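You operate a simulated robot arm through the tools that you are given. There is no shell and no other tool. Be economical: measure what you need, move in short steps, check, and stop when the job is done.

The job below is to be done with a simulated robot arm. You get a single attempt, and the scene is never put back.

TASK
Run warm water to the bowl's line, add two pumps of soap and wet the sponge in the suds.
Fine: tap off, sponge back where it lay.

The check looks at the end state, three seconds after you hand in, the way a careful person would. Anything else that was tipped, shoved, dropped, spilled or broken makes it a failure.

THE ROBOT
A 6-joint arm with a two-finger parallel gripper, fixed in place. Base frame: the origin is at the foot of the arm, x ahead of it, y to its left, z up. Readings come in m, rad, newtons and seconds.
With the tool pointing down near the work surface it reaches from about 0.14 to 0.84 m from the base axis. Its first joint turns from -2.897 to 2.897 rad. Payload 3.91 kg.
The TCP is the grasp point between the finger pads, 0.03 m short of the fingertips. In the tool frame z runs along the fingers and y along their closing line. The gripper opens to 0.11 m. The fingers are 0.02 m wide and 0.01 m thick; the gripper's body (0.048 by 0.112 m) begins 0.055 m behind the TCP.
Orientation is that of the tool frame in the base frame, as [roll, pitch, yaw] about the fixed x, y, z axes, in that order (R = Rz(yaw) Ry(pitch) Rx(roll)). With the fingers straight down and closing along the base's y, the tool's x points along the base's -x, its y along +y and its z along -z.

THE INTERFACE
- The arm moves only by the tool step_arm. Its arguments are lists of equal length, an entry for each row: "travel": the shift along the tool's x, y, z in m, a list of three; "rot": the turn, a rotation vector about the tool's x, y, z in rad, a list of three; "gripper": the opening, from 0 (shut) to 1 (fully open). In form: {"travel": [[tx, ty, tz], ...], "rot": [[ax, ay, az], ...], "gripper": [gripper, ...]}. A call has 1 to 10 rows; each row is the pose to reach, as a shift and turn from the pose commanded when the call began, along the tool's axes at that moment. Rows are played at 5 a second. More than 0.05 m and 0.15 rad between two rows, or a gripper value outside its range, and nothing of the call is played. A pose out of reach is approached as far as the arm can. The call stops where the force on the tool passes 70 N (or 10 N more than at its start, if that is more) or the arm is blocked; 0.2 s more then pass. The fingers move at their own pace (about 0.108 m/s each) and stop on an object; they squeeze with about 36 N. The grip force told is the motor's: it shows also when the fingers shut on nothing. Time passes only in rows, and 0.2 s behind the last, so rows that repeat a pose let the fingers close. It gives the time, the measured TCP pose, the force on the tool (base axes), the opening and the grip force at its end, in the units of the frame above (readings bear some noise).
- Cameras (640 x 400 px; columns grow to the right, rows downward): "scene" is fixed at [0.0497, 0.5118, 1.6791]; the picture's right is [-0.94, -0.34, 0.00], its down [-0.20, 0.56, -0.80] and it looks along [0.27, -0.76, -0.60] (base axes); focal length 317 px, centre (320, 200). "wrist" rides on the gripper at [-0.036, 0, -0.057] in the tool frame; the picture's right is [0.00, -1.00, 0.00], its down [0.97, 0.00, -0.24] and it looks along [0.24, 0.00, 0.97] (tool axes); focal length 218 px, centre (320, 200). There is no depth. A picture from a camera that has moved, and an enlarged one, comes with that camera's place and axes in the base frame and with its lens. The place of the scene camera against the robot may be out by one fixed shift of up to 0.012 m in any direction.
- camera(camera): a new picture of that camera. It takes no simulated time.
- lift_body(by): slides the trunk up (or, below 0, down) by that many m; the arm rides with it, the base frame stays. It gives what a move gives, with no picture.
- zoom(camera, box): a new picture of the part [left, top, right, bottom] of that camera's present view, enlarged. It takes no simulated time.
- job_done(): hands the job in; it is judged then, once.

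Work in short steps. Places have to be worked out from the pictures, the camera data and where the tool is seen: move nearer, look again, correct. Check each grasp and each placing, and mend what went wrong. You have 120 turns and 64 pictures in all, those below and enlarged ones among them. Open the gripper and draw the arm clear of the work before you hand the job in, unless the task says otherwise; then end with one line.

The tools are called after "Emit:" by a JSON object that holds its "fn" and its "kwargs". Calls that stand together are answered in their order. step_arm: Moves the arm, as the interface text tells. Its arguments: {"type":"object","properties":{"travel":{"type":"array"},"rot":{"type":"array"},"gripper":{"type":"array"}},"required":["travel","rot","gripper"]} The other tools are called the same way: lift_body (by) slides the trunk up or down; camera (camera) takes a picture; zoom (camera, box) takes an enlarged picture of a part of a camera's view; job_done () hands the job in.

At the start:

```text
time_s: 0.0
position: [0.3515, -0.0652, 1.3459]
tcp_rot: [3.141, 0.001, 3.14]
wrist_force: [-0.1, 0.6, 0.1]
opening: 0.1099
gripper_force: 0.0
trunk travel left (down, up): [-0.45, 0.09]
```

scene: 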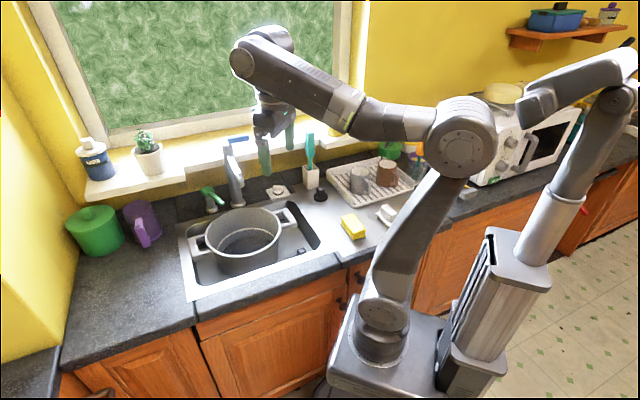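
wrist: 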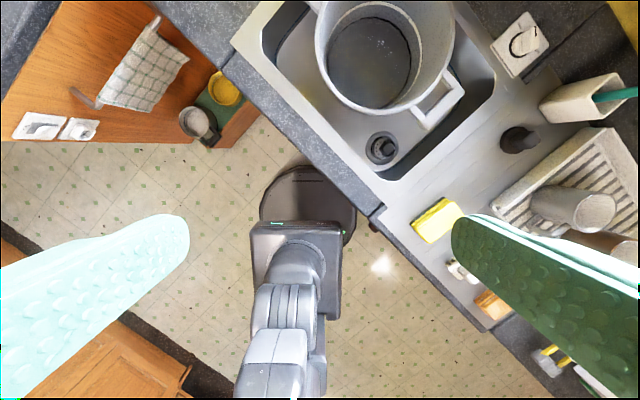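

I start by looking closer at the sink area: bowl, tap, soap pump, sponge.

Emit:
{"fn": "zoom", "kwargs": {"camera": "scene", "box": [170, 110, 350, 300]}}

Emit:
{"fn": "zoom", "kwargs": {"camera": "scene", "box": [300, 120, 480, 260]}}

Emit:
{"fn": "zoom", "kwargs": {"camera": "wrist", "box": [240, 0, 640, 250]}}

```text
2.11 times, centred on (260, 205) of scene
camera zoom: at [0.0497, 0.5118, 1.6791], right [-0.94, -0.34, 0.0], down [-0.2, 0.56, -0.8], along [0.27, -0.76, -0.6], focal length 667 px, centre (446, 190)
```

zoom: 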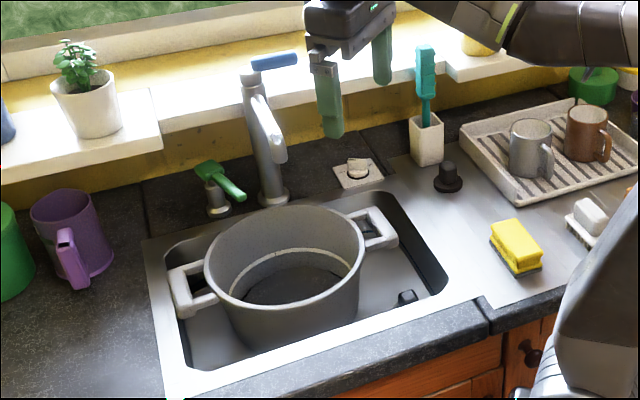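

```text
2.86 times, centred on (390, 190) of scene
camera zoom: at [0.0497, 0.5118, 1.6791], right [-0.94, -0.34, 0.0], down [-0.2, 0.56, -0.8], along [0.27, -0.76, -0.6], focal length 906 px, centre (120, 229)
```

zoom: 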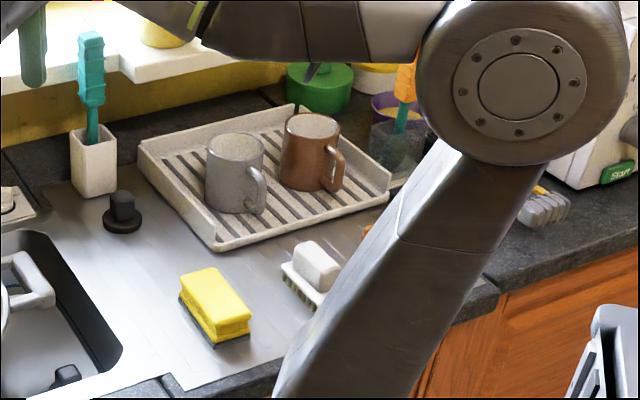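

```text
1.60 times, centred on (440, 125) of wrist
camera zoom: at [0.3878, -0.0652, 1.4018], right [0.0, -1.0, 0.0], down [-0.97, 0.0, 0.24], along [-0.24, 0.0, -0.97], focal length 349 px, centre (128, 320)
```

zoom: 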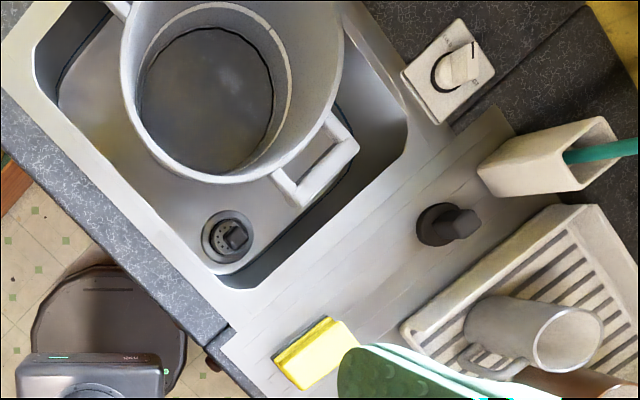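

The tap (blue lever), the green pump, a dial plate by the sink, the bowl with a white line and the sponge are visible. I turn the tool towards the tap for a closer view with the wrist camera.

Emit:
{"fn": "step_arm", "kwargs": {"travel": [[-0.017, -0.033, 0.02], [-0.035, -0.067, 0.04], [-0.052, -0.1, 0.06], [-0.07, -0.135, 0.08]], "rot": [[0, 0, 0.125], [0, 0, 0.25], [0, 0, 0.375], [0, 0, 0.5]], "gripper": [1, 1, 1, 1]}}

Emit:
{"fn": "step_arm", "kwargs": {"travel": [[0, 0, 0], [0, 0, 0], [0, 0, 0], [0, 0, 0], [0, 0, 0], [0, 0, 0]], "rot": [[0, -0.14, 0], [0, -0.28, 0], [0, -0.42, 0], [0, -0.56, 0], [0, -0.7, 0], [0, -0.84, 0]], "gripper": [0, 0, 0, 0, 0, 0]}}

Emit:
{"fn": "camera", "kwargs": {"camera": "wrist"}}

```text
time_s: 1.0
position: [0.422, -0.2033, 1.2644]
tcp_rot: [-3.141, -0.003, 2.641]
wrist_force: [-0.4, -0.3, -0.3]
opening: 0.1101
gripper_force: 0.1
trunk travel left (down, up): [-0.45, 0.09]
```

```text
time_s: 2.4
position: [0.4238, -0.2028, 1.2619]
tcp_rot: [-3.139, 0.835, 2.642]
wrist_force: [0.5, 0.7, 0.6]
opening: 0.0
gripper_force: 35.9
trunk travel left (down, up): [-0.45, 0.09]
```

```text
58 pictures are left
camera wrist: at [0.4073, -0.1926, 1.3269], right [-0.48, -0.88, 0.0], down [-0.73, 0.4, -0.56], along [0.49, -0.27, -0.83], focal length 218 px, centre (320, 200)
```

wrist: 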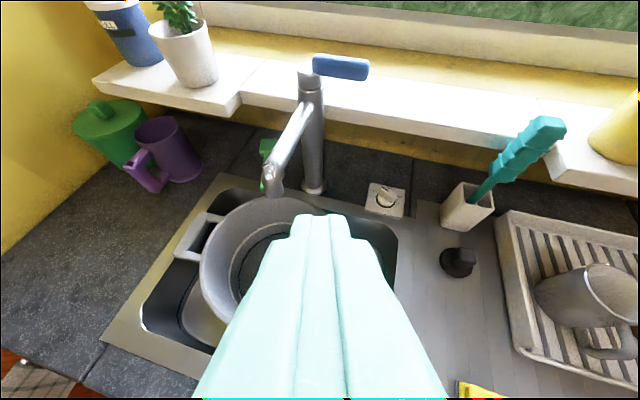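

Emit:
{"fn": "zoom", "kwargs": {"camera": "wrist", "box": [230, 40, 390, 220]}}

Emit:
{"fn": "zoom", "kwargs": {"camera": "wrist", "box": [350, 170, 430, 225]}}

```text
2.22 times, centred on (310, 130) of wrist
camera zoom: at [0.4073, -0.1926, 1.3269], right [-0.48, -0.88, 0.0], down [-0.73, 0.4, -0.56], along [0.49, -0.27, -0.83], focal length 485 px, centre (342, 356)
```

zoom: 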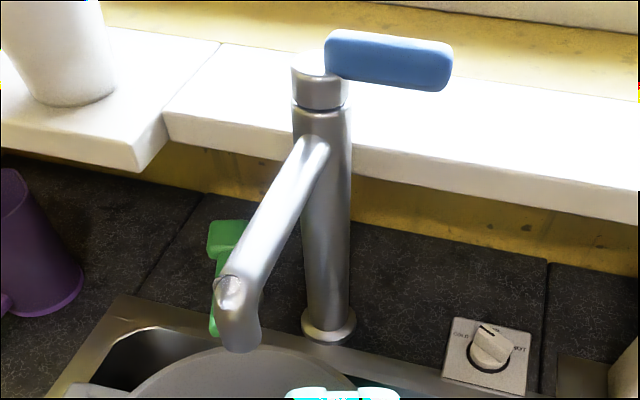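

```text
7.27 times, centred on (390, 198) of wrist
camera zoom: at [0.4073, -0.1926, 1.3269], right [-0.48, -0.88, 0.0], down [-0.73, 0.4, -0.56], along [0.49, -0.27, -0.83], focal length 1587 px, centre (-189, 218)
```

zoom: 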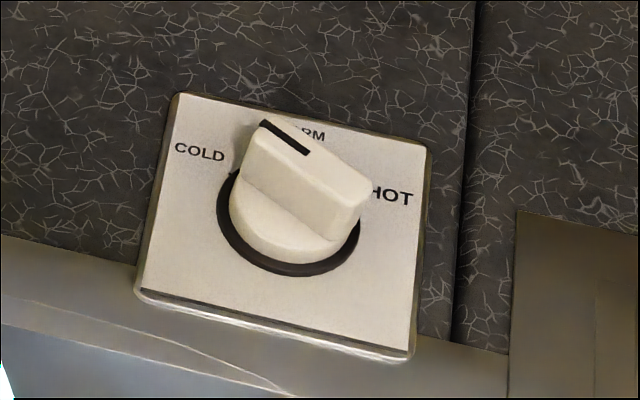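

Dial shows pointer at COLD; WARM is ~52° clockwise. Triangulating, the counter is at about z≈0.9, dial at about (0.585,-0.467), tap axis (0.70,-0.337) with lever at z≈1.17. I move above the dial for a closer look.

Emit:
{"fn": "step_arm", "kwargs": {"travel": [[0, 0, 0], [0, 0, 0], [0, 0, 0], [0, 0, 0]], "rot": [[0, 0.135, 0], [0, 0.27, 0], [0, 0.405, 0], [0, 0.54, 0]], "gripper": [0, 0, 0, 0]}}

Emit:
{"fn": "step_arm", "kwargs": {"travel": [[-0.022, -0.0224, 0.0281], [-0.0443, -0.0449, 0.0563], [-0.0664, -0.0673, 0.0844], [-0.0886, -0.0897, 0.1126], [-0.111, -0.112, 0.141], [-0.133, -0.1346, 0.169], [-0.155, -0.157, 0.197]], "rot": [[-0.027, 0, -0.0873], [-0.054, 0, -0.1746], [-0.081, 0, -0.262], [-0.108, 0, -0.349], [-0.135, 0, -0.436], [-0.162, 0, -0.524], [-0.189, 0, -0.611]], "gripper": [1, 1, 1, 1, 1, 1, 1]}}

Emit:
{"fn": "camera", "kwargs": {"camera": "wrist"}}

Emit:
{"fn": "camera", "kwargs": {"camera": "scene"}}

```text
time_s: 3.4
position: [0.4224, -0.2026, 1.2658]
tcp_rot: [-3.141, 0.298, 2.642]
wrist_force: [-0.2, -0.6, 1.3]
opening: 0.0002
gripper_force: 35.9
trunk travel left (down, up): [-0.45, 0.09]
```

```text
time_s: 5.0
position: [0.53, -0.4369, 1.1227]
tcp_rot: [3.141, 0.299, -2.999]
wrist_force: [0.1, 0.8, 0.0]
opening: 0.11
gripper_force: 0.1
trunk travel left (down, up): [-0.45, 0.09]
```

```text
55 pictures are left
camera wrist: at [0.5467, -0.4343, 1.1872], right [0.14, -0.99, 0.0], down [-0.99, -0.14, -0.06], along [0.06, 0.01, -1.0], focal length 218 px, centre (320, 200)
```

wrist: 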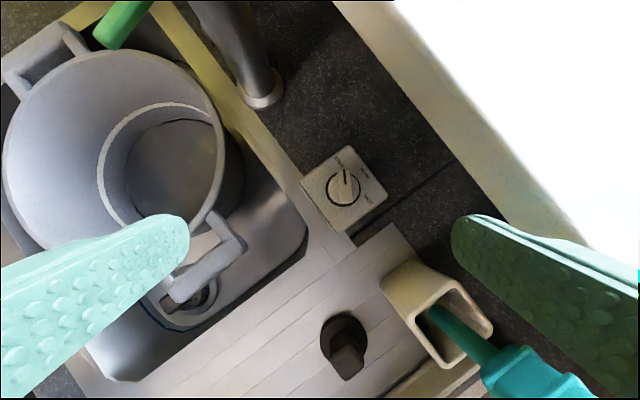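

```text
54 pictures are left
```

scene: 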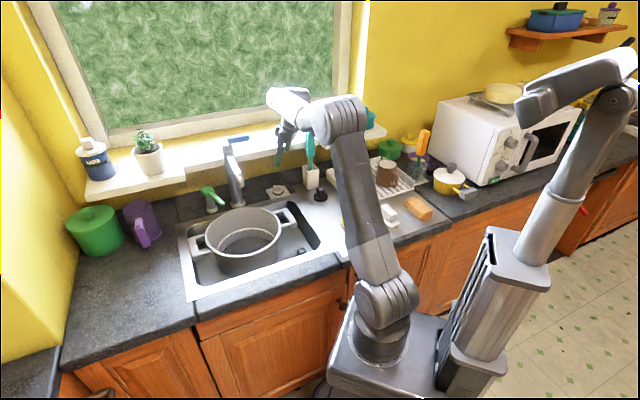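

Emit:
{"fn": "zoom", "kwargs": {"camera": "wrist", "box": [296, 140, 396, 240]}}

```text
4.00 times, centred on (346, 190) of wrist
camera zoom: at [0.5467, -0.4343, 1.1872], right [0.14, -0.99, 0.0], down [-0.99, -0.14, -0.06], along [0.06, 0.01, -1.0], focal length 873 px, centre (216, 240)
```

zoom: 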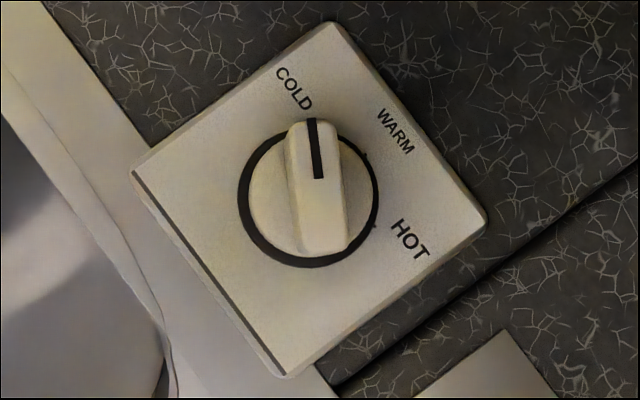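

The pointer sits on the COLD tick; ticks are 60° apart, so WARM needs 60° clockwise. Dial centre ≈ (0.581,-0.459), bar azimuth ≈16.5°. I hover over it with the fingers aligned to straddle the bar.

Emit:
{"fn": "step_arm", "kwargs": {"travel": [[0, -0.0075, 0.035], [0, -0.015, 0.07], [0, -0.0225, 0.105], [0, -0.03, 0.139]], "rot": [[-0.011, 0, -0.035], [-0.0215, 0, -0.07], [-0.032, 0, -0.105], [-0.043, 0, -0.139]], "gripper": [0.6, 0.6, 0.6, 0.6]}}

Emit:
{"fn": "camera", "kwargs": {"camera": "wrist"}}

Emit:
{"fn": "zoom", "kwargs": {"camera": "scene", "box": [180, 80, 380, 260]}}

```text
time_s: 6.1
position: [0.5636, -0.4541, 1.0004]
tcp_rot: [3.135, 0.298, -2.854]
wrist_force: [-58.1, 52.3, 21.1]
opening: 0.0661
gripper_force: 0.1
trunk travel left (down, up): [-0.45, 0.09]
stopped in row 4: the force on the tool passed its limit (the readings are from after the stop); the commanded pose is now the measured one
```

```text
52 pictures are left
camera wrist: at [0.5798, -0.4483, 1.0652], right [0.28, -0.96, 0.0], down [-0.96, -0.28, -0.06], along [0.05, 0.02, -1.0], focal length 218 px, centre (320, 200)
```

wrist: 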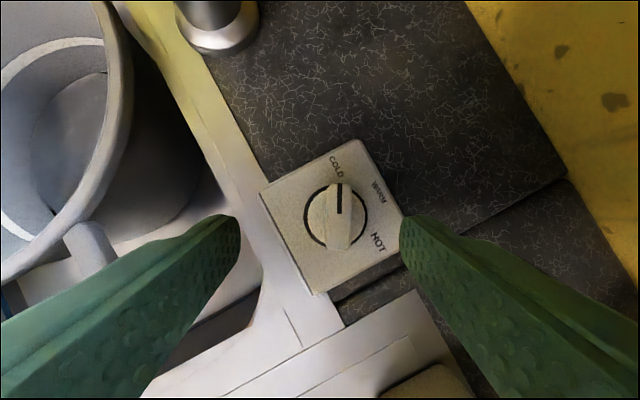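

```text
2.22 times, centred on (280, 170) of scene
camera zoom: at [0.0497, 0.5118, 1.6791], right [-0.94, -0.34, 0.0], down [-0.2, 0.56, -0.8], along [0.27, -0.76, -0.6], focal length 704 px, centre (409, 267)
```

zoom: 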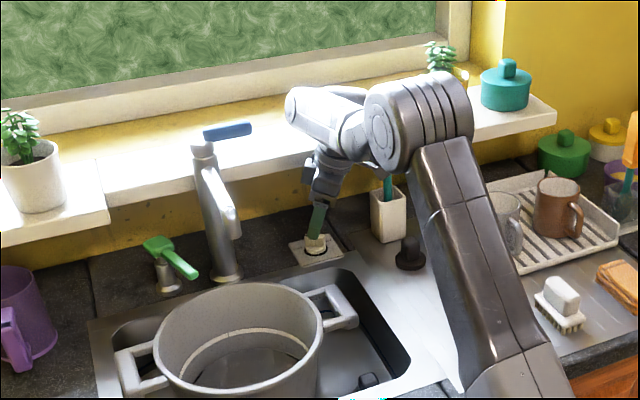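

The gripper body bumped the window sill edge (force straight away from the wall). I back off and up, then will approach with more tilt toward the wall and the gripper turned more parallel to the sill.

Emit:
{"fn": "step_arm", "kwargs": {"travel": [[0.0118, 0.0217, -0.0037], [0.0088, 0.0325, -0.034], [0.0058, 0.0433, -0.0646]], "rot": [[0, 0, 0], [0, 0, 0], [0, 0, 0]], "gripper": [0.6, 0.6, 0.6]}}

```text
time_s: 6.9
position: [0.5372, -0.426, 1.0519]
tcp_rot: [3.137, 0.298, -2.857]
wrist_force: [0.2, -0.9, -0.5]
opening: 0.066
gripper_force: 0.0
trunk travel left (down, up): [-0.45, 0.09]
```

Emit:
{"fn": "step_arm", "kwargs": {"travel": [[0, 0, 0], [0, 0, 0]], "rot": [[0, -0.1, 0], [0, -0.202, 0]], "gripper": [0.5, 0.5]}}

Emit:
{"fn": "step_arm", "kwargs": {"travel": [[0, 0, 0], [0, 0, 0], [0, 0, 0], [0.0036, -0.0135, 0.0234], [0.0073, -0.027, 0.0469], [0.0109, -0.0404, 0.0703]], "rot": [[0.0637, 0, 0.1163], [0.127, 0, 0.233], [0.191, 0, 0.349], [0.191, 0, 0.349], [0.191, 0, 0.349], [0.191, 0, 0.349]], "gripper": [0.5, 0.5, 0.5, 0.5, 0.5, 0.5]}}

Emit:
{"fn": "camera", "kwargs": {"camera": "wrist"}}

```text
time_s: 7.5
position: [0.5352, -0.4269, 1.0522]
tcp_rot: [3.132, 0.499, -2.859]
wrist_force: [-0.8, 0.5, 0.1]
opening: 0.0552
gripper_force: 0.0
trunk travel left (down, up): [-0.45, 0.09]
```

```text
time_s: 8.9
position: [0.5722, -0.4587, 0.9843]
tcp_rot: [3.136, 0.494, 3.029]
wrist_force: [0.4, -0.1, 0.4]
opening: 0.055
gripper_force: 0.0
trunk travel left (down, up): [-0.45, 0.09]
```

```text
50 pictures are left
camera wrist: at [0.5758, -0.4593, 1.0514], right [-0.11, -0.99, -0.01], down [-0.96, 0.11, -0.25], along [0.25, -0.02, -0.97], focal length 218 px, centre (320, 200)
```

wrist: 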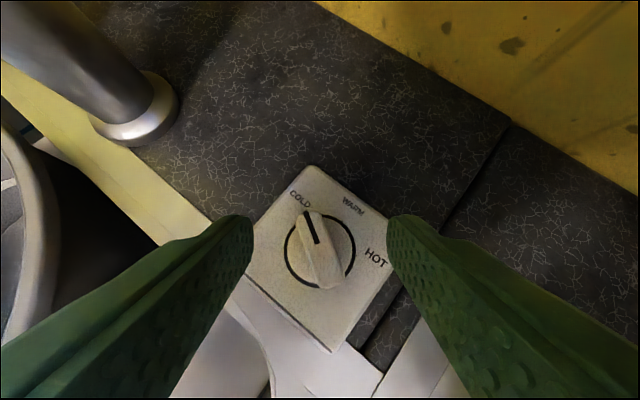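

Aligned over the dial. Descend 4.5 cm.

Emit:
{"fn": "step_arm", "kwargs": {"travel": [[0.0105, 0, 0.0195], [0.021, 0, 0.039]], "rot": [[0, 0, 0], [0, 0, 0]], "gripper": [0.5, 0.5]}}

Emit:
{"fn": "camera", "kwargs": {"camera": "wrist"}}

```text
time_s: 9.5
position: [0.5706, -0.4587, 0.945]
tcp_rot: [3.14, 0.498, 3.03]
wrist_force: [-1.9, 0.7, 13.6]
opening: 0.0546
gripper_force: 0.2
trunk travel left (down, up): [-0.45, 0.09]
```

```text
49 pictures are left
camera wrist: at [0.5751, -0.4585, 1.011], right [-0.11, -0.99, 0.0], down [-0.96, 0.11, -0.25], along [0.25, -0.03, -0.97], focal length 218 px, centre (320, 200)
```

wrist: 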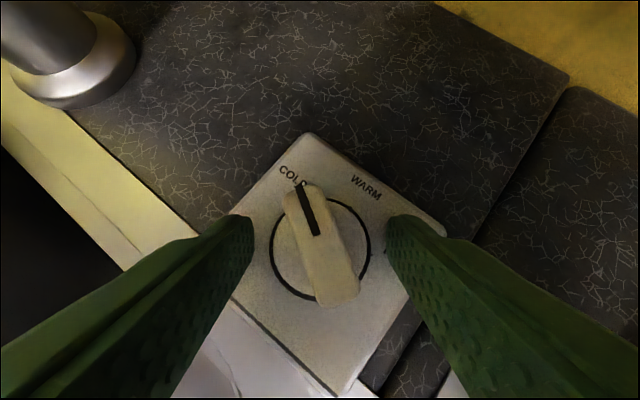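

Fingertips just touch the plate (≈13 N), so the surface is z≈0.912. I raise 3 mm and close on the bar.

Emit:
{"fn": "step_arm", "kwargs": {"travel": [[-0.002, 0, -0.0035], [-0.002, 0, -0.0035], [-0.002, 0, -0.0035], [-0.002, 0, -0.0035]], "rot": [[0, 0, 0], [0, 0, 0], [0, 0, 0], [0, 0, 0]], "gripper": [0.5, 0, 0, 0]}}

Emit:
{"fn": "camera", "kwargs": {"camera": "wrist"}}

```text
time_s: 10.5
position: [0.5716, -0.4587, 0.9452]
tcp_rot: [3.134, 0.493, 3.026]
wrist_force: [-2.6, -0.1, -1.4]
opening: 0.0374
gripper_force: 45.3
trunk travel left (down, up): [-0.45, 0.09]
```

```text
48 pictures are left
camera wrist: at [0.575, -0.4589, 1.0112], right [-0.11, -0.99, -0.01], down [-0.96, 0.11, -0.25], along [0.25, -0.02, -0.97], focal length 218 px, centre (320, 200)
```

wrist: 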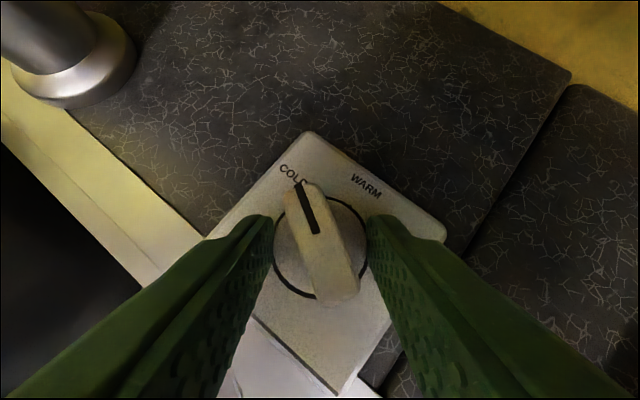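

It stopped at 0.037 – gripping the knob's round base, not the bar. I open, raise 9 mm and close again on the bar.

Emit:
{"fn": "step_arm", "kwargs": {"travel": [[0, 0, 0], [-0.0045, 0, -0.008], [-0.0045, 0, -0.008], [-0.0045, 0, -0.008], [-0.0045, 0, -0.008], [-0.0045, 0, -0.008]], "rot": [[0, 0, 0], [0, 0, 0], [0, 0, 0], [0, 0, 0], [0, 0, 0], [0, 0, 0]], "gripper": [0.5, 0.5, 0, 0, 0, 0]}}

Emit:
{"fn": "camera", "kwargs": {"camera": "wrist"}}

```text
time_s: 11.9
position: [0.571, -0.4585, 0.9547]
tcp_rot: [3.136, 0.497, 3.028]
wrist_force: [2.3, 0.4, 7.9]
opening: 0.0136
gripper_force: 44.7
trunk travel left (down, up): [-0.45, 0.09]
```

```text
47 pictures are left
camera wrist: at [0.5758, -0.4587, 1.0222], right [-0.11, -0.99, 0.0], down [-0.96, 0.11, -0.25], along [0.25, -0.02, -0.97], focal length 218 px, centre (320, 200)
```

wrist: 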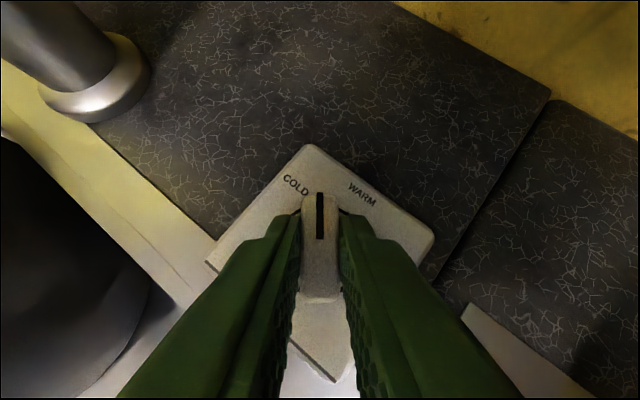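

The bar is gripped and already turned to the finger azimuth. Now turn about the vertical by the remaining 37° to WARM.

Emit:
{"fn": "step_arm", "kwargs": {"travel": [[-0.0002, 0.001, 0.0001], [-0.0004, 0.002, 0.0002], [-0.0005, 0.003, 0.0003], [-0.0007, 0.004, 0.0004], [-0.0009, 0.005, 0.0005], [-0.0009, 0.005, 0.0005]], "rot": [[0.0619, 0, 0.1134], [0.1238, 0, 0.2268], [0.1856, 0, 0.3402], [0.2475, 0, 0.4536], [0.3094, 0, 0.567], [0.3094, 0, 0.567]], "gripper": [0, 0, 0, 0, 0, 0]}}

Emit:
{"fn": "zoom", "kwargs": {"camera": "wrist", "box": [220, 100, 460, 340]}}

```text
time_s: 13.3
position: [0.5739, -0.454, 0.9554]
tcp_rot: [3.141, 0.494, 2.387]
wrist_force: [15.7, -1.7, 16.1]
opening: 0.0139
gripper_force: 45.1
trunk travel left (down, up): [-0.45, 0.09]
```

```text
1.67 times, centred on (340, 220) of wrist
camera zoom: at [0.5769, -0.4563, 1.0222], right [-0.69, -0.73, 0.0], down [-0.7, 0.66, -0.25], along [0.18, -0.17, -0.97], focal length 364 px, centre (287, 167)
```

zoom: 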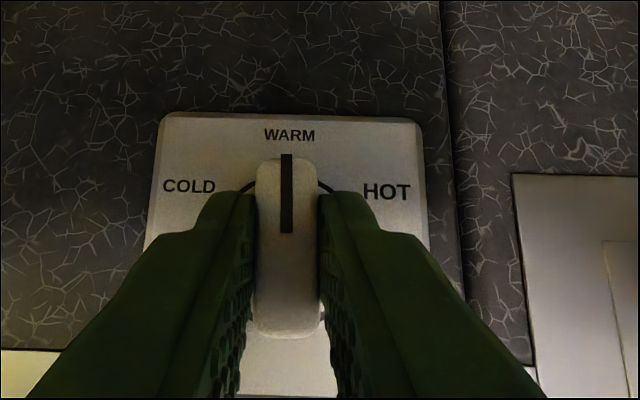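

The pointer is on WARM. Release and withdraw along the tool axis, then rise to look at the lever.

Emit:
{"fn": "step_arm", "kwargs": {"travel": [[0, 0, 0], [0, 0, 0], [0, 0, -0.045], [0, 0, -0.09], [0, 0, -0.135], [0, 0, -0.18], [0, 0, -0.225]], "rot": [[0, 0, 0], [0, 0, 0], [0, 0, 0], [0, 0, 0], [0, 0, 0], [0, 0, 0], [0, 0, 0]], "gripper": [0.4, 0.4, 0.4, 0.4, 0.4, 0.4, 0.4]}}

Emit:
{"fn": "camera", "kwargs": {"camera": "wrist"}}

```text
time_s: 14.9
position: [0.4925, -0.3808, 1.1512]
tcp_rot: [3.14, 0.491, 2.385]
wrist_force: [-0.1, 0.8, -0.2]
opening: 0.0441
gripper_force: 0.0
trunk travel left (down, up): [-0.45, 0.09]
```

```text
45 pictures are left
camera wrist: at [0.4957, -0.3831, 1.2187], right [-0.69, -0.73, 0.0], down [-0.7, 0.67, -0.25], along [0.18, -0.17, -0.97], focal length 218 px, centre (320, 200)
```

wrist: 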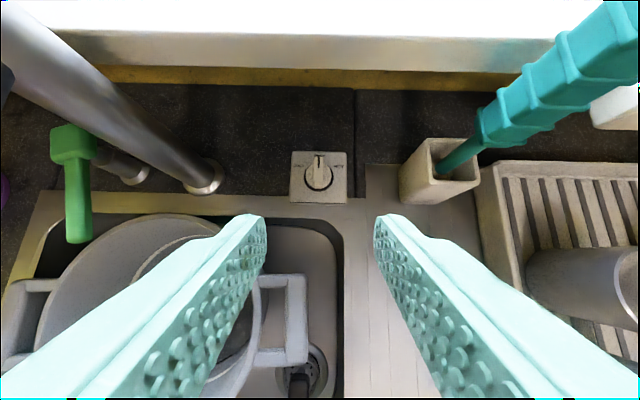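

Emit:
{"fn": "step_arm", "kwargs": {"travel": [[-0.015, 0.028, -0.0345], [-0.03, 0.056, -0.069], [-0.045, 0.084, -0.103], [-0.059, 0.1126, -0.1375]], "rot": [[0, 0, 0], [0, 0, 0], [0, 0, 0], [0, 0, 0]], "gripper": [0.4, 0.4, 0.4, 0.4]}}

Emit:
{"fn": "camera", "kwargs": {"camera": "wrist"}}

Emit:
{"fn": "zoom", "kwargs": {"camera": "scene", "box": [170, 120, 310, 280]}}

```text
time_s: 15.9
position: [0.5633, -0.2898, 1.2994]
tcp_rot: [3.14, 0.492, 2.384]
wrist_force: [-0.7, 1.0, 0.1]
opening: 0.0441
gripper_force: 0.1
trunk travel left (down, up): [-0.45, 0.09]
```

```text
44 pictures are left
camera wrist: at [0.5663, -0.2922, 1.3674], right [-0.69, -0.73, 0.0], down [-0.7, 0.67, -0.25], along [0.18, -0.17, -0.97], focal length 218 px, centre (320, 200)
```

wrist: 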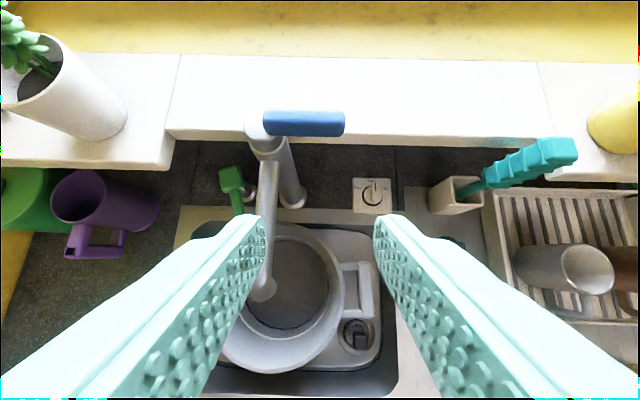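

```text
2.50 times, centred on (240, 200) of scene
camera zoom: at [0.0497, 0.5118, 1.6791], right [-0.94, -0.34, 0.0], down [-0.2, 0.56, -0.8], along [0.27, -0.76, -0.6], focal length 792 px, centre (520, 200)
```

zoom: 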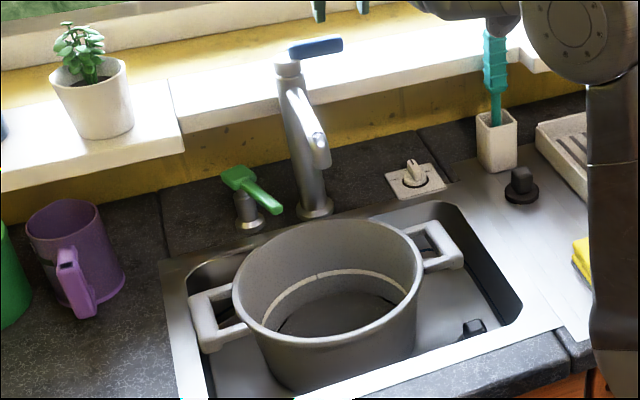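

Emit:
{"fn": "zoom", "kwargs": {"camera": "wrist", "box": [220, 90, 360, 230]}}

Emit:
{"fn": "zoom", "kwargs": {"camera": "scene", "box": [215, 125, 265, 220]}}

```text
2.86 times, centred on (290, 160) of wrist
camera zoom: at [0.5663, -0.2922, 1.3674], right [-0.69, -0.73, 0.0], down [-0.7, 0.67, -0.25], along [0.18, -0.17, -0.97], focal length 624 px, centre (406, 314)
```

zoom: 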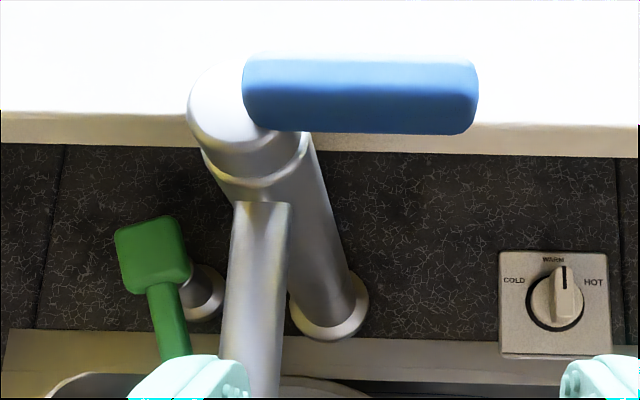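

```text
4.21 times, centred on (240, 172) of scene
camera zoom: at [0.0497, 0.5118, 1.6791], right [-0.94, -0.34, 0.0], down [-0.2, 0.56, -0.8], along [0.27, -0.76, -0.6], focal length 1334 px, centre (657, 316)
```

zoom: 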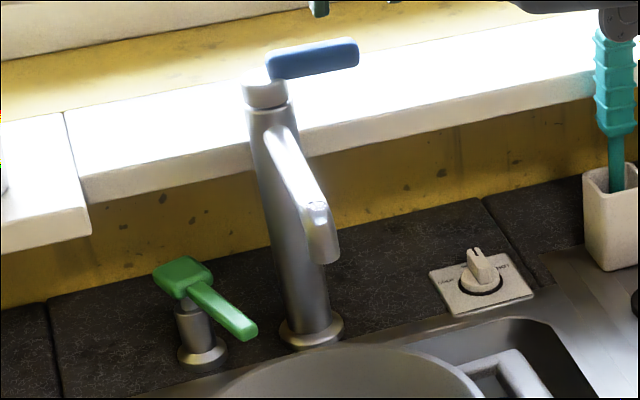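

The cap with the blue lever looks rotatable about the tap axis (W≈0.726 line, lever centre z≈1.19). I bring the tool vertical above the lever tip with the fingers closing across it.

Emit:
{"fn": "step_arm", "kwargs": {"travel": [[0, 0, 0], [0, 0, 0], [0, 0, 0], [0, 0, 0]], "rot": [[0, 0.123, 0], [0, 0.246, 0], [0, 0.369, 0], [0, 0.492, 0]], "gripper": [0.5, 0.5, 0.5, 0.5]}}

Emit:
{"fn": "step_arm", "kwargs": {"travel": [[0, 0, 0], [0, 0, 0], [0, 0, 0], [-0.017, -0.001, 0.0], [-0.034, -0.002, 0], [-0.051, -0.003, 0], [-0.068, -0.004, 0], [-0.085, -0.005, 0.01], [-0.102, -0.006, 0.02], [-0.1187, -0.006, 0.03]], "rot": [[0, 0, -0.145], [0, 0, -0.29], [0, 0, -0.435], [0, 0, -0.58], [0, 0, -0.725], [0, 0, -0.87], [0, 0, -1.015], [0, 0, -1.16], [0, 0, -1.305], [0, 0, -1.45]], "gripper": [0.5, 0.5, 0.5, 0.5, 0.5, 0.5, 0.5, 0.5, 0.5, 0.5]}}

Emit:
{"fn": "step_arm", "kwargs": {"travel": [[0, 0, 0]], "rot": [[0, 0, -0.12]], "gripper": [0.5]}}

Emit:
{"fn": "camera", "kwargs": {"camera": "wrist"}}

```text
time_s: 16.9
position: [0.5616, -0.2906, 1.2999]
tcp_rot: [3.141, 0.0, 2.387]
wrist_force: [0.1, 0.5, 0.2]
opening: 0.0549
gripper_force: 0.1
trunk travel left (down, up): [-0.45, 0.09]
```

```text
time_s: 19.1
position: [0.6428, -0.3771, 1.2251]
tcp_rot: [-3.082, 0.02, -2.446]
wrist_force: [-1.4, 1.2, 0.9]
opening: 0.0551
gripper_force: 0.1
out of reach, approached as far as the arm can: row 4, 5, 6, 7, 8, 9, 10
trunk travel left (down, up): [-0.45, 0.09]
```

```text
time_s: 19.5
position: [0.6456, -0.3792, 1.2208]
tcp_rot: [-3.085, 0.012, -2.326]
wrist_force: [-1.1, 0.1, -0.2]
opening: 0.0548
gripper_force: 0.1
trunk travel left (down, up): [-0.45, 0.09]
```

```text
40 pictures are left
camera wrist: at [0.6681, -0.3502, 1.2781], right [0.73, -0.68, 0.06], down [-0.68, -0.7, 0.23], along [-0.12, -0.2, -0.97], focal length 218 px, centre (320, 200)
```

wrist: 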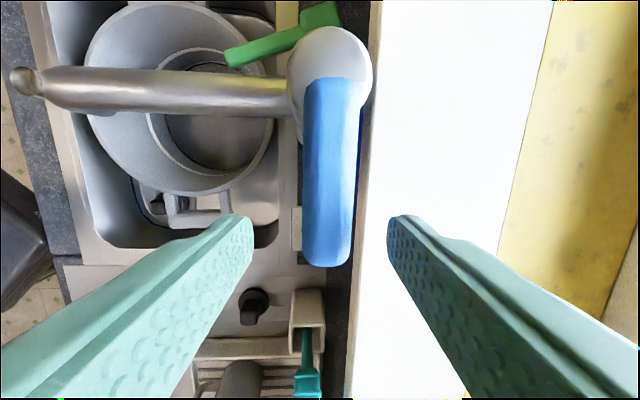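

Fingers straddle the lever. Lower 3.5 cm and close on it.

Emit:
{"fn": "step_arm", "kwargs": {"travel": [[-0.002, -0.0015, 0.018], [-0.004, -0.003, 0.034], [-0.004, -0.003, 0.034], [-0.004, -0.003, 0.034]], "rot": [[0, 0, 0], [0, 0, 0], [0, 0, 0], [0, 0, 0]], "gripper": [0.5, 0.5, 0, 0]}}

Emit:
{"fn": "camera", "kwargs": {"camera": "wrist"}}

```text
time_s: 20.5
position: [0.6538, -0.3793, 1.1881]
tcp_rot: [-3.086, 0.012, -2.327]
wrist_force: [5.2, -2.0, 2.7]
opening: 0.0226
gripper_force: 45.6
trunk travel left (down, up): [-0.45, 0.09]
```

```text
39 pictures are left
camera wrist: at [0.6763, -0.3495, 1.2444], right [0.73, -0.69, 0.05], down [-0.68, -0.7, 0.23], along [-0.12, -0.2, -0.97], focal length 218 px, centre (320, 200)
```

wrist: 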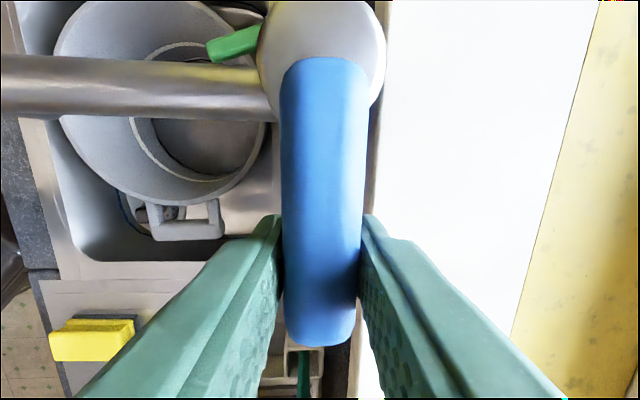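

Lever gripped (22.6 mm). I test a small swing toward the room and watch the forces.

Emit:
{"fn": "step_arm", "kwargs": {"travel": [[0, 0.005, 0], [0, 0.01, 0], [0, 0.01, 0]], "rot": [[0, 0, 0.075], [0, 0, 0.15], [0, 0, 0.15]], "gripper": [0, 0, 0]}}

Emit:
{"fn": "camera", "kwargs": {"camera": "wrist"}}

```text
time_s: 21.3
position: [0.655, -0.3744, 1.1876]
tcp_rot: [-3.066, 0.03, -2.476]
wrist_force: [36.3, -15.1, 25.9]
opening: 0.0256
gripper_force: 45.7
trunk travel left (down, up): [-0.45, 0.09]
stopped in row 3: the force on the tool passed its limit (the readings are from after the stop); the commanded pose is now the measured one
```

```text
38 pictures are left
camera wrist: at [0.6789, -0.3509, 1.2447], right [0.61, -0.79, 0.07], down [-0.78, -0.59, 0.21], along [-0.12, -0.19, -0.97], focal length 218 px, centre (320, 200)
```

wrist: 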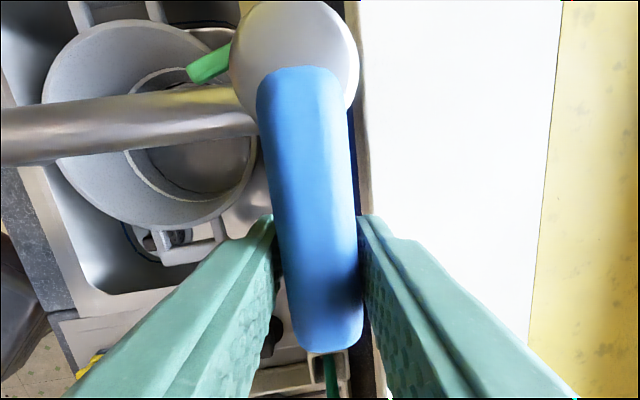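

It resists the swing to the room. Return to the relaxed pose and test lifting.

Emit:
{"fn": "step_arm", "kwargs": {"travel": [[0.002, -0.0015, 0], [0.004, -0.0031, 0], [0.004, -0.0031, 0]], "rot": [[0, 0, -0.075], [0, 0, -0.15], [0, 0, -0.15]], "gripper": [0, 0, 0]}}

Emit:
{"fn": "step_arm", "kwargs": {"travel": [[0, 0, -0.004], [0, 0, -0.008], [0, 0, -0.008]], "rot": [[0, 0, 0], [0, 0, 0], [0, 0, 0]], "gripper": [0, 0, 0]}}

Emit:
{"fn": "camera", "kwargs": {"camera": "wrist"}}

```text
time_s: 21.8
position: [0.6519, -0.3758, 1.1874]
tcp_rot: [-3.063, 0.026, -2.399]
wrist_force: [29.7, -16.3, -1.0]
opening: 0.0236
gripper_force: 45.0
trunk travel left (down, up): [-0.45, 0.09]
stopped in row 2: the force on the tool passed its limit (the readings are from after the stop); the commanded pose is now the measured one
```

```text
time_s: 22.6
position: [0.6528, -0.3758, 1.1872]
tcp_rot: [-3.078, 0.021, -2.401]
wrist_force: [12.5, -6.0, -56.0]
opening: 0.023
gripper_force: 44.7
trunk travel left (down, up): [-0.45, 0.09]
```

```text
37 pictures are left
camera wrist: at [0.6767, -0.3498, 1.2446], right [0.67, -0.74, 0.06], down [-0.73, -0.65, 0.22], along [-0.12, -0.19, -0.97], focal length 218 px, centre (320, 200)
```

wrist: 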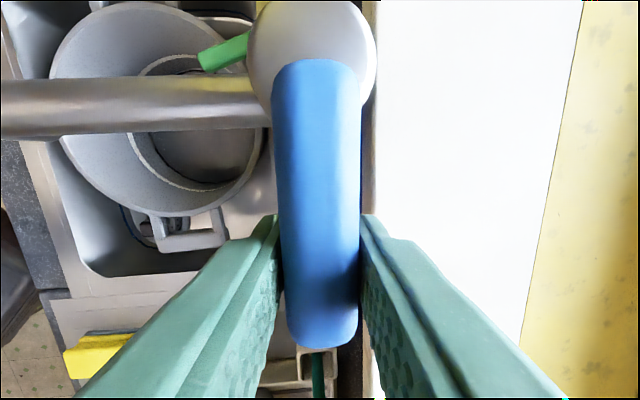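

Lifting is resisted too. Open to relax, realign and regrip, then test the other way (toward the wall).

Emit:
{"fn": "step_arm", "kwargs": {"travel": [[0, 0, 0.008], [0, 0, 0.008], [0.001, -0.0027, 0.008], [0.001, -0.0027, 0.008], [0.001, -0.0027, 0.008]], "rot": [[0, 0, 0], [0, 0, 0], [0, 0, -0.074], [0, 0, -0.074], [0, 0, -0.074]], "gripper": [0.4, 0.4, 0.4, 0, 0]}}

Emit:
{"fn": "step_arm", "kwargs": {"travel": [[0, -0.005, 0], [0, -0.01, 0], [0, -0.01, 0]], "rot": [[0, 0, -0.075], [0, 0, -0.149], [0, 0, -0.149]], "gripper": [0, 0, 0]}}

Emit:
{"fn": "camera", "kwargs": {"camera": "wrist"}}

```text
time_s: 23.8
position: [0.6517, -0.3782, 1.1933]
tcp_rot: [-3.053, 0.02, -2.329]
wrist_force: [28.3, -20.9, 24.2]
opening: 0.0238
gripper_force: 44.9
trunk travel left (down, up): [-0.45, 0.09]
```

```text
time_s: 24.6
position: [0.6548, -0.3842, 1.1926]
tcp_rot: [-3.056, 0.007, -2.179]
wrist_force: [16.7, -14.8, 27.8]
opening: 0.0251
gripper_force: 45.4
trunk travel left (down, up): [-0.45, 0.09]
```

```text
36 pictures are left
camera wrist: at [0.6714, -0.3513, 1.2495], right [0.82, -0.57, 0.09], down [-0.57, -0.79, 0.23], along [-0.06, -0.24, -0.97], focal length 218 px, centre (320, 200)
```

wrist: 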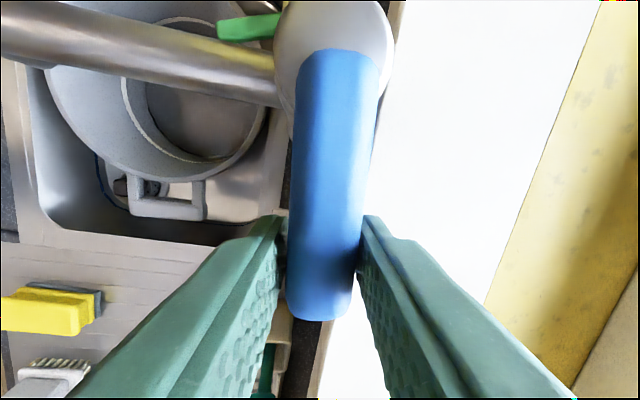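

The arm is near its reach limit here, which confuses the test. I open, then raise the trunk 9 cm (the tool rises clear of the lever) for a better arm posture.

Emit:
{"fn": "step_arm", "kwargs": {"travel": [[0, 0, 0], [0, 0, 0], [0, 0, 0]], "rot": [[0, 0, 0], [0, 0, 0], [0, 0, 0]], "gripper": [0.45, 0.45, 0.45]}}

Emit:
{"fn": "lift_body", "kwargs": {"by": 0.085}}

Emit:
{"fn": "zoom", "kwargs": {"camera": "scene", "box": [170, 80, 330, 240]}}

```text
time_s: 25.4
position: [0.6554, -0.3824, 1.1913]
tcp_rot: [-3.058, 0.008, -2.176]
wrist_force: [-0.6, 0.4, 0.2]
opening: 0.0492
gripper_force: 0.0
trunk travel left (down, up): [-0.45, 0.09]
```

```text
time_s: 26.6
position: [0.6562, -0.3825, 1.2763]
tcp_rot: [-3.056, 0.008, -2.18]
wrist_force: [-0.2, 0.1, 0.8]
opening: 0.0495
gripper_force: 0.0
trunk travel left (down, up): [-0.535, 0.005]
```

```text
2.50 times, centred on (250, 160) of scene
camera zoom: at [0.0497, 0.5118, 1.6791], right [-0.94, -0.34, 0.0], down [-0.2, 0.56, -0.8], along [0.27, -0.76, -0.6], focal length 792 px, centre (495, 300)
```

zoom: 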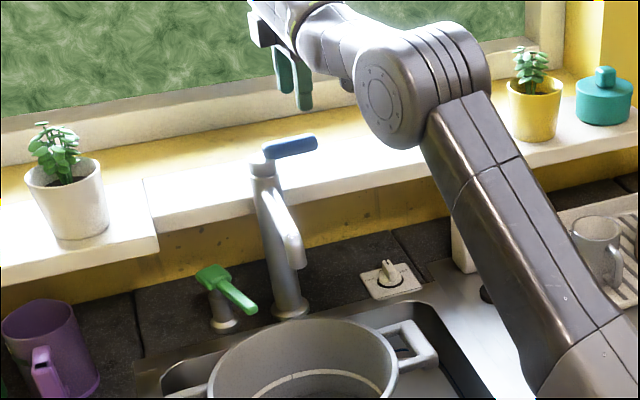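

Emit:
{"fn": "step_arm", "kwargs": {"travel": [[0, 0, 0.02], [0, 0, 0.02]], "rot": [[-0.085, 0, 0], [-0.085, 0, 0]], "gripper": [0.5, 0.5]}}

Emit:
{"fn": "camera", "kwargs": {"camera": "wrist"}}

```text
time_s: 27.2
position: [0.6551, -0.384, 1.2576]
tcp_rot: [3.14, 0.006, -2.179]
wrist_force: [-0.5, -0.8, 0.1]
opening: 0.055
gripper_force: 0.0
trunk travel left (down, up): [-0.535, 0.005]
```

```text
34 pictures are left
camera wrist: at [0.6759, -0.354, 1.3144], right [0.82, -0.57, 0.0], down [-0.56, -0.8, 0.23], along [-0.13, -0.19, -0.97], focal length 218 px, centre (320, 200)
```

wrist: 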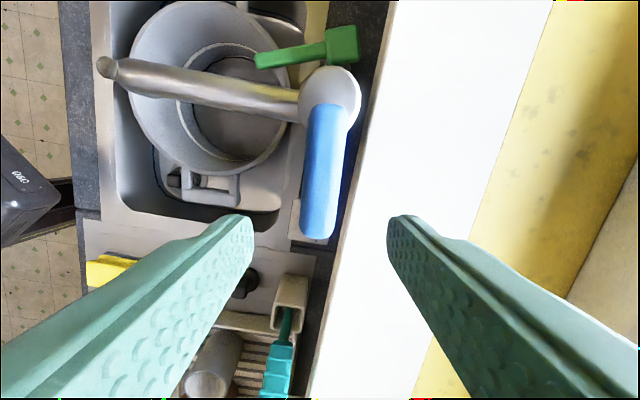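

The lever has in fact turned ~5° toward the wall, so that is the opening direction. I lower with the fingers straddling the lever loosely, to push it by the finger sides.

Emit:
{"fn": "step_arm", "kwargs": {"travel": [[-0.0128, 0, 0.0], [-0.0128, 0, 0.036], [-0.0128, 0, 0.0725], [-0.0128, 0, 0.0725]], "rot": [[0, 0, 0], [0, 0, 0], [0, 0, 0], [0, 0, 0]], "gripper": [0.4, 0.4, 0.36, 0.33]}}

Emit:
{"fn": "camera", "kwargs": {"camera": "wrist"}}

```text
time_s: 28.2
position: [0.6659, -0.3716, 1.1843]
tcp_rot: [3.14, 0.008, -2.178]
wrist_force: [-0.2, -0.2, 0.2]
opening: 0.0363
gripper_force: 0.0
trunk travel left (down, up): [-0.535, 0.005]
```

```text
33 pictures are left
camera wrist: at [0.6847, -0.3421, 1.2412], right [0.82, -0.57, 0.0], down [-0.56, -0.8, 0.23], along [-0.13, -0.19, -0.97], focal length 218 px, centre (320, 200)
```

wrist: 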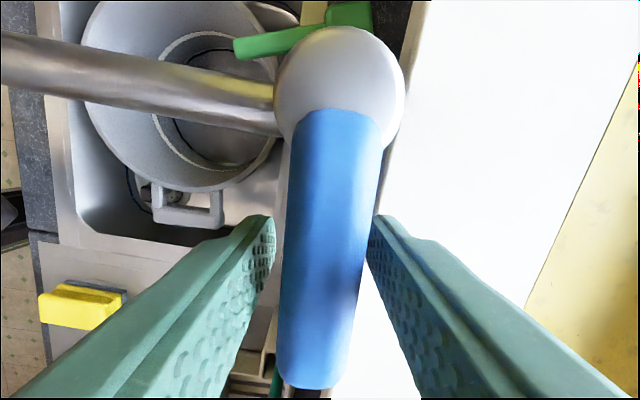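

Straddling nicely. Swing 0.3 rad about the tap axis toward the wall.

Emit:
{"fn": "step_arm", "kwargs": {"travel": [[-0.0002, -0.0036, 0], [-0.0004, -0.0073, 0], [-0.001, -0.0108, 0], [-0.0021, -0.0144, 0]], "rot": [[0, 0, -0.075], [0, 0, -0.15], [0, 0, -0.225], [0, 0, -0.3]], "gripper": [0.33, 0.33, 0.33, 0.33]}}

Emit:
{"fn": "camera", "kwargs": {"camera": "wrist"}}

Emit:
{"fn": "zoom", "kwargs": {"camera": "scene", "box": [170, 120, 330, 280]}}

```text
time_s: 29.2
position: [0.6774, -0.3809, 1.1847]
tcp_rot: [-3.14, 0.007, -1.877]
wrist_force: [0.7, 0.0, 0.0]
opening: 0.0365
gripper_force: 0.0
trunk travel left (down, up): [-0.535, 0.005]
```

```text
32 pictures are left
camera wrist: at [0.688, -0.3451, 1.2415], right [0.95, -0.3, 0.0], down [-0.29, -0.93, 0.23], along [-0.07, -0.22, -0.97], focal length 218 px, centre (320, 200)
```

wrist: 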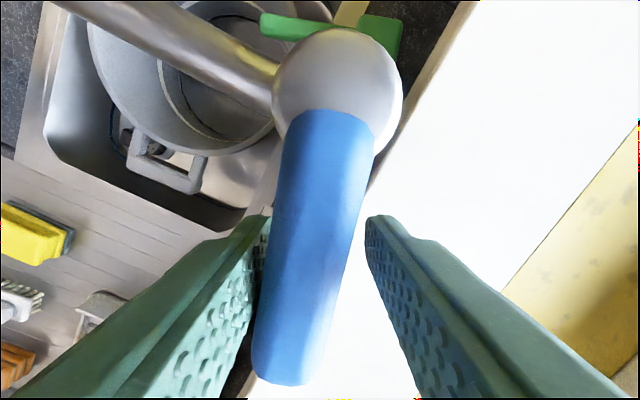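

```text
2.50 times, centred on (250, 200) of scene
camera zoom: at [0.0497, 0.5118, 1.6791], right [-0.94, -0.34, 0.0], down [-0.2, 0.56, -0.8], along [0.27, -0.76, -0.6], focal length 792 px, centre (495, 200)
```

zoom: 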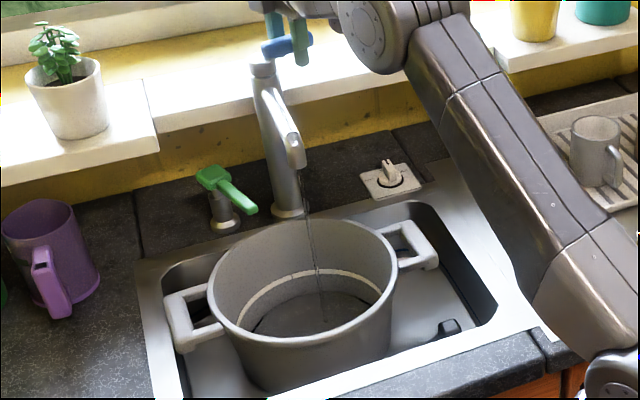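

Water flows thinly into the bowl. I wait 2 s and look at the level.

Emit:
{"fn": "step_arm", "kwargs": {"travel": [[0, 0, 0], [0, 0, 0], [0, 0, 0], [0, 0, 0], [0, 0, 0], [0, 0, 0], [0, 0, 0], [0, 0, 0], [0, 0, 0], [0, 0, 0]], "rot": [[0, 0, 0], [0, 0, 0], [0, 0, 0], [0, 0, 0], [0, 0, 0], [0, 0, 0], [0, 0, 0], [0, 0, 0], [0, 0, 0], [0, 0, 0]], "gripper": [0.33, 0.33, 0.33, 0.33, 0.33, 0.33, 0.33, 0.33, 0.33, 0.33]}}

Emit:
{"fn": "zoom", "kwargs": {"camera": "scene", "box": [210, 190, 280, 270]}}

```text
time_s: 31.4
position: [0.6776, -0.3797, 1.1852]
tcp_rot: [-3.139, 0.007, -1.877]
wrist_force: [0.4, 0.5, 0.1]
opening: 0.0361
gripper_force: 0.1
trunk travel left (down, up): [-0.535, 0.005]
```

```text
5.00 times, centred on (245, 230) of scene
camera zoom: at [0.0497, 0.5118, 1.6791], right [-0.94, -0.34, 0.0], down [-0.2, 0.56, -0.8], along [0.27, -0.76, -0.6], focal length 1585 px, centre (695, 50)
```

zoom: 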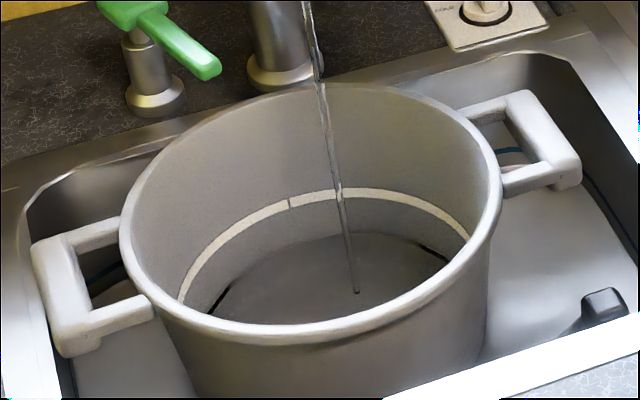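

Emit:
{"fn": "step_arm", "kwargs": {"travel": [[0, 0, 0], [0, 0, 0], [0, 0, 0], [0, 0, 0], [0, 0, 0], [0, 0, 0], [0, 0, 0], [0, 0, 0], [0, 0, 0], [0, 0, 0]], "rot": [[0, 0, 0], [0, 0, 0], [0, 0, 0], [0, 0, 0], [0, 0, 0], [0, 0, 0], [0, 0, 0], [0, 0, 0], [0, 0, 0], [0, 0, 0]], "gripper": [0.33, 0.33, 0.33, 0.33, 0.33, 0.33, 0.33, 0.33, 0.33, 0.33]}}

Emit:
{"fn": "step_arm", "kwargs": {"travel": [[0, 0, 0], [0, 0, 0], [0, 0, 0], [0, 0, 0], [0, 0, 0], [0, 0, 0], [0, 0, 0], [0, 0, 0], [0, 0, 0], [0, 0, 0]], "rot": [[0, 0, 0], [0, 0, 0], [0, 0, 0], [0, 0, 0], [0, 0, 0], [0, 0, 0], [0, 0, 0], [0, 0, 0], [0, 0, 0], [0, 0, 0]], "gripper": [0.33, 0.33, 0.33, 0.33, 0.33, 0.33, 0.33, 0.33, 0.33, 0.33]}}

Emit:
{"fn": "zoom", "kwargs": {"camera": "scene", "box": [210, 190, 280, 270]}}

```text
time_s: 33.6
position: [0.6775, -0.3795, 1.184]
tcp_rot: [-3.139, 0.007, -1.876]
wrist_force: [0.0, -0.6, 0.3]
opening: 0.0363
gripper_force: 0.0
trunk travel left (down, up): [-0.535, 0.005]
```

```text
time_s: 35.8
position: [0.6779, -0.3785, 1.184]
tcp_rot: [-3.14, 0.006, -1.878]
wrist_force: [0.5, -0.3, -0.8]
opening: 0.0365
gripper_force: 0.0
trunk travel left (down, up): [-0.535, 0.005]
```

```text
5.00 times, centred on (245, 230) of scene
camera zoom: at [0.0497, 0.5118, 1.6791], right [-0.94, -0.34, 0.0], down [-0.2, 0.56, -0.8], along [0.27, -0.76, -0.6], focal length 1585 px, centre (695, 50)
```

zoom: 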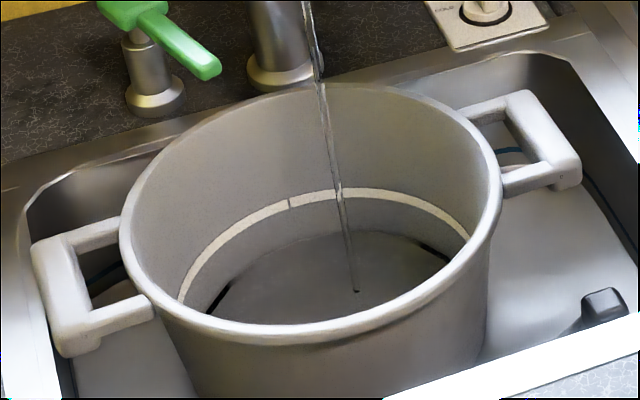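

The level rises slowly; I open the lever another 0.3 rad.

Emit:
{"fn": "step_arm", "kwargs": {"travel": [[0, -0.0037, 0], [-0.0004, -0.0074, 0], [-0.001, -0.011, 0], [-0.0019, -0.0147, 0]], "rot": [[0, 0, -0.075], [0, 0, -0.15], [0, 0, -0.225], [0, 0, -0.3]], "gripper": [0.33, 0.33, 0.33, 0.33]}}

Emit:
{"fn": "step_arm", "kwargs": {"travel": [[0, 0, 0], [0, 0, 0], [0, 0, 0], [0, 0, 0], [0, 0, 0], [0, 0, 0], [0, 0, 0], [0, 0, 0], [0, 0, 0], [0, 0, 0]], "rot": [[0, 0, 0], [0, 0, 0], [0, 0, 0], [0, 0, 0], [0, 0, 0], [0, 0, 0], [0, 0, 0], [0, 0, 0], [0, 0, 0], [0, 0, 0]], "gripper": [0.33, 0.33, 0.33, 0.33, 0.33, 0.33, 0.33, 0.33, 0.33, 0.33]}}

Emit:
{"fn": "zoom", "kwargs": {"camera": "scene", "box": [210, 190, 280, 270]}}

```text
time_s: 36.8
position: [0.6924, -0.3821, 1.1848]
tcp_rot: [-3.139, 0.008, -1.576]
wrist_force: [-0.2, 0.3, 0.0]
opening: 0.0364
gripper_force: 0.1
trunk travel left (down, up): [-0.535, 0.005]
```

```text
time_s: 39.0
position: [0.6932, -0.3827, 1.1847]
tcp_rot: [-3.138, 0.007, -1.577]
wrist_force: [-0.4, -0.4, 0.6]
opening: 0.0365
gripper_force: 0.1
trunk travel left (down, up): [-0.535, 0.005]
```

```text
5.00 times, centred on (245, 230) of scene
camera zoom: at [0.0497, 0.5118, 1.6791], right [-0.94, -0.34, 0.0], down [-0.2, 0.56, -0.8], along [0.27, -0.76, -0.6], focal length 1585 px, centre (695, 50)
```

zoom: 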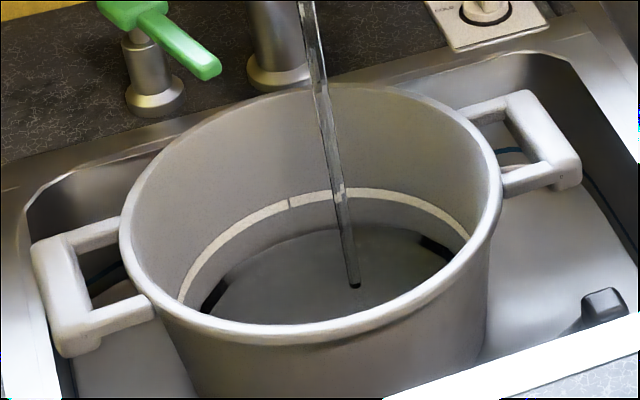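

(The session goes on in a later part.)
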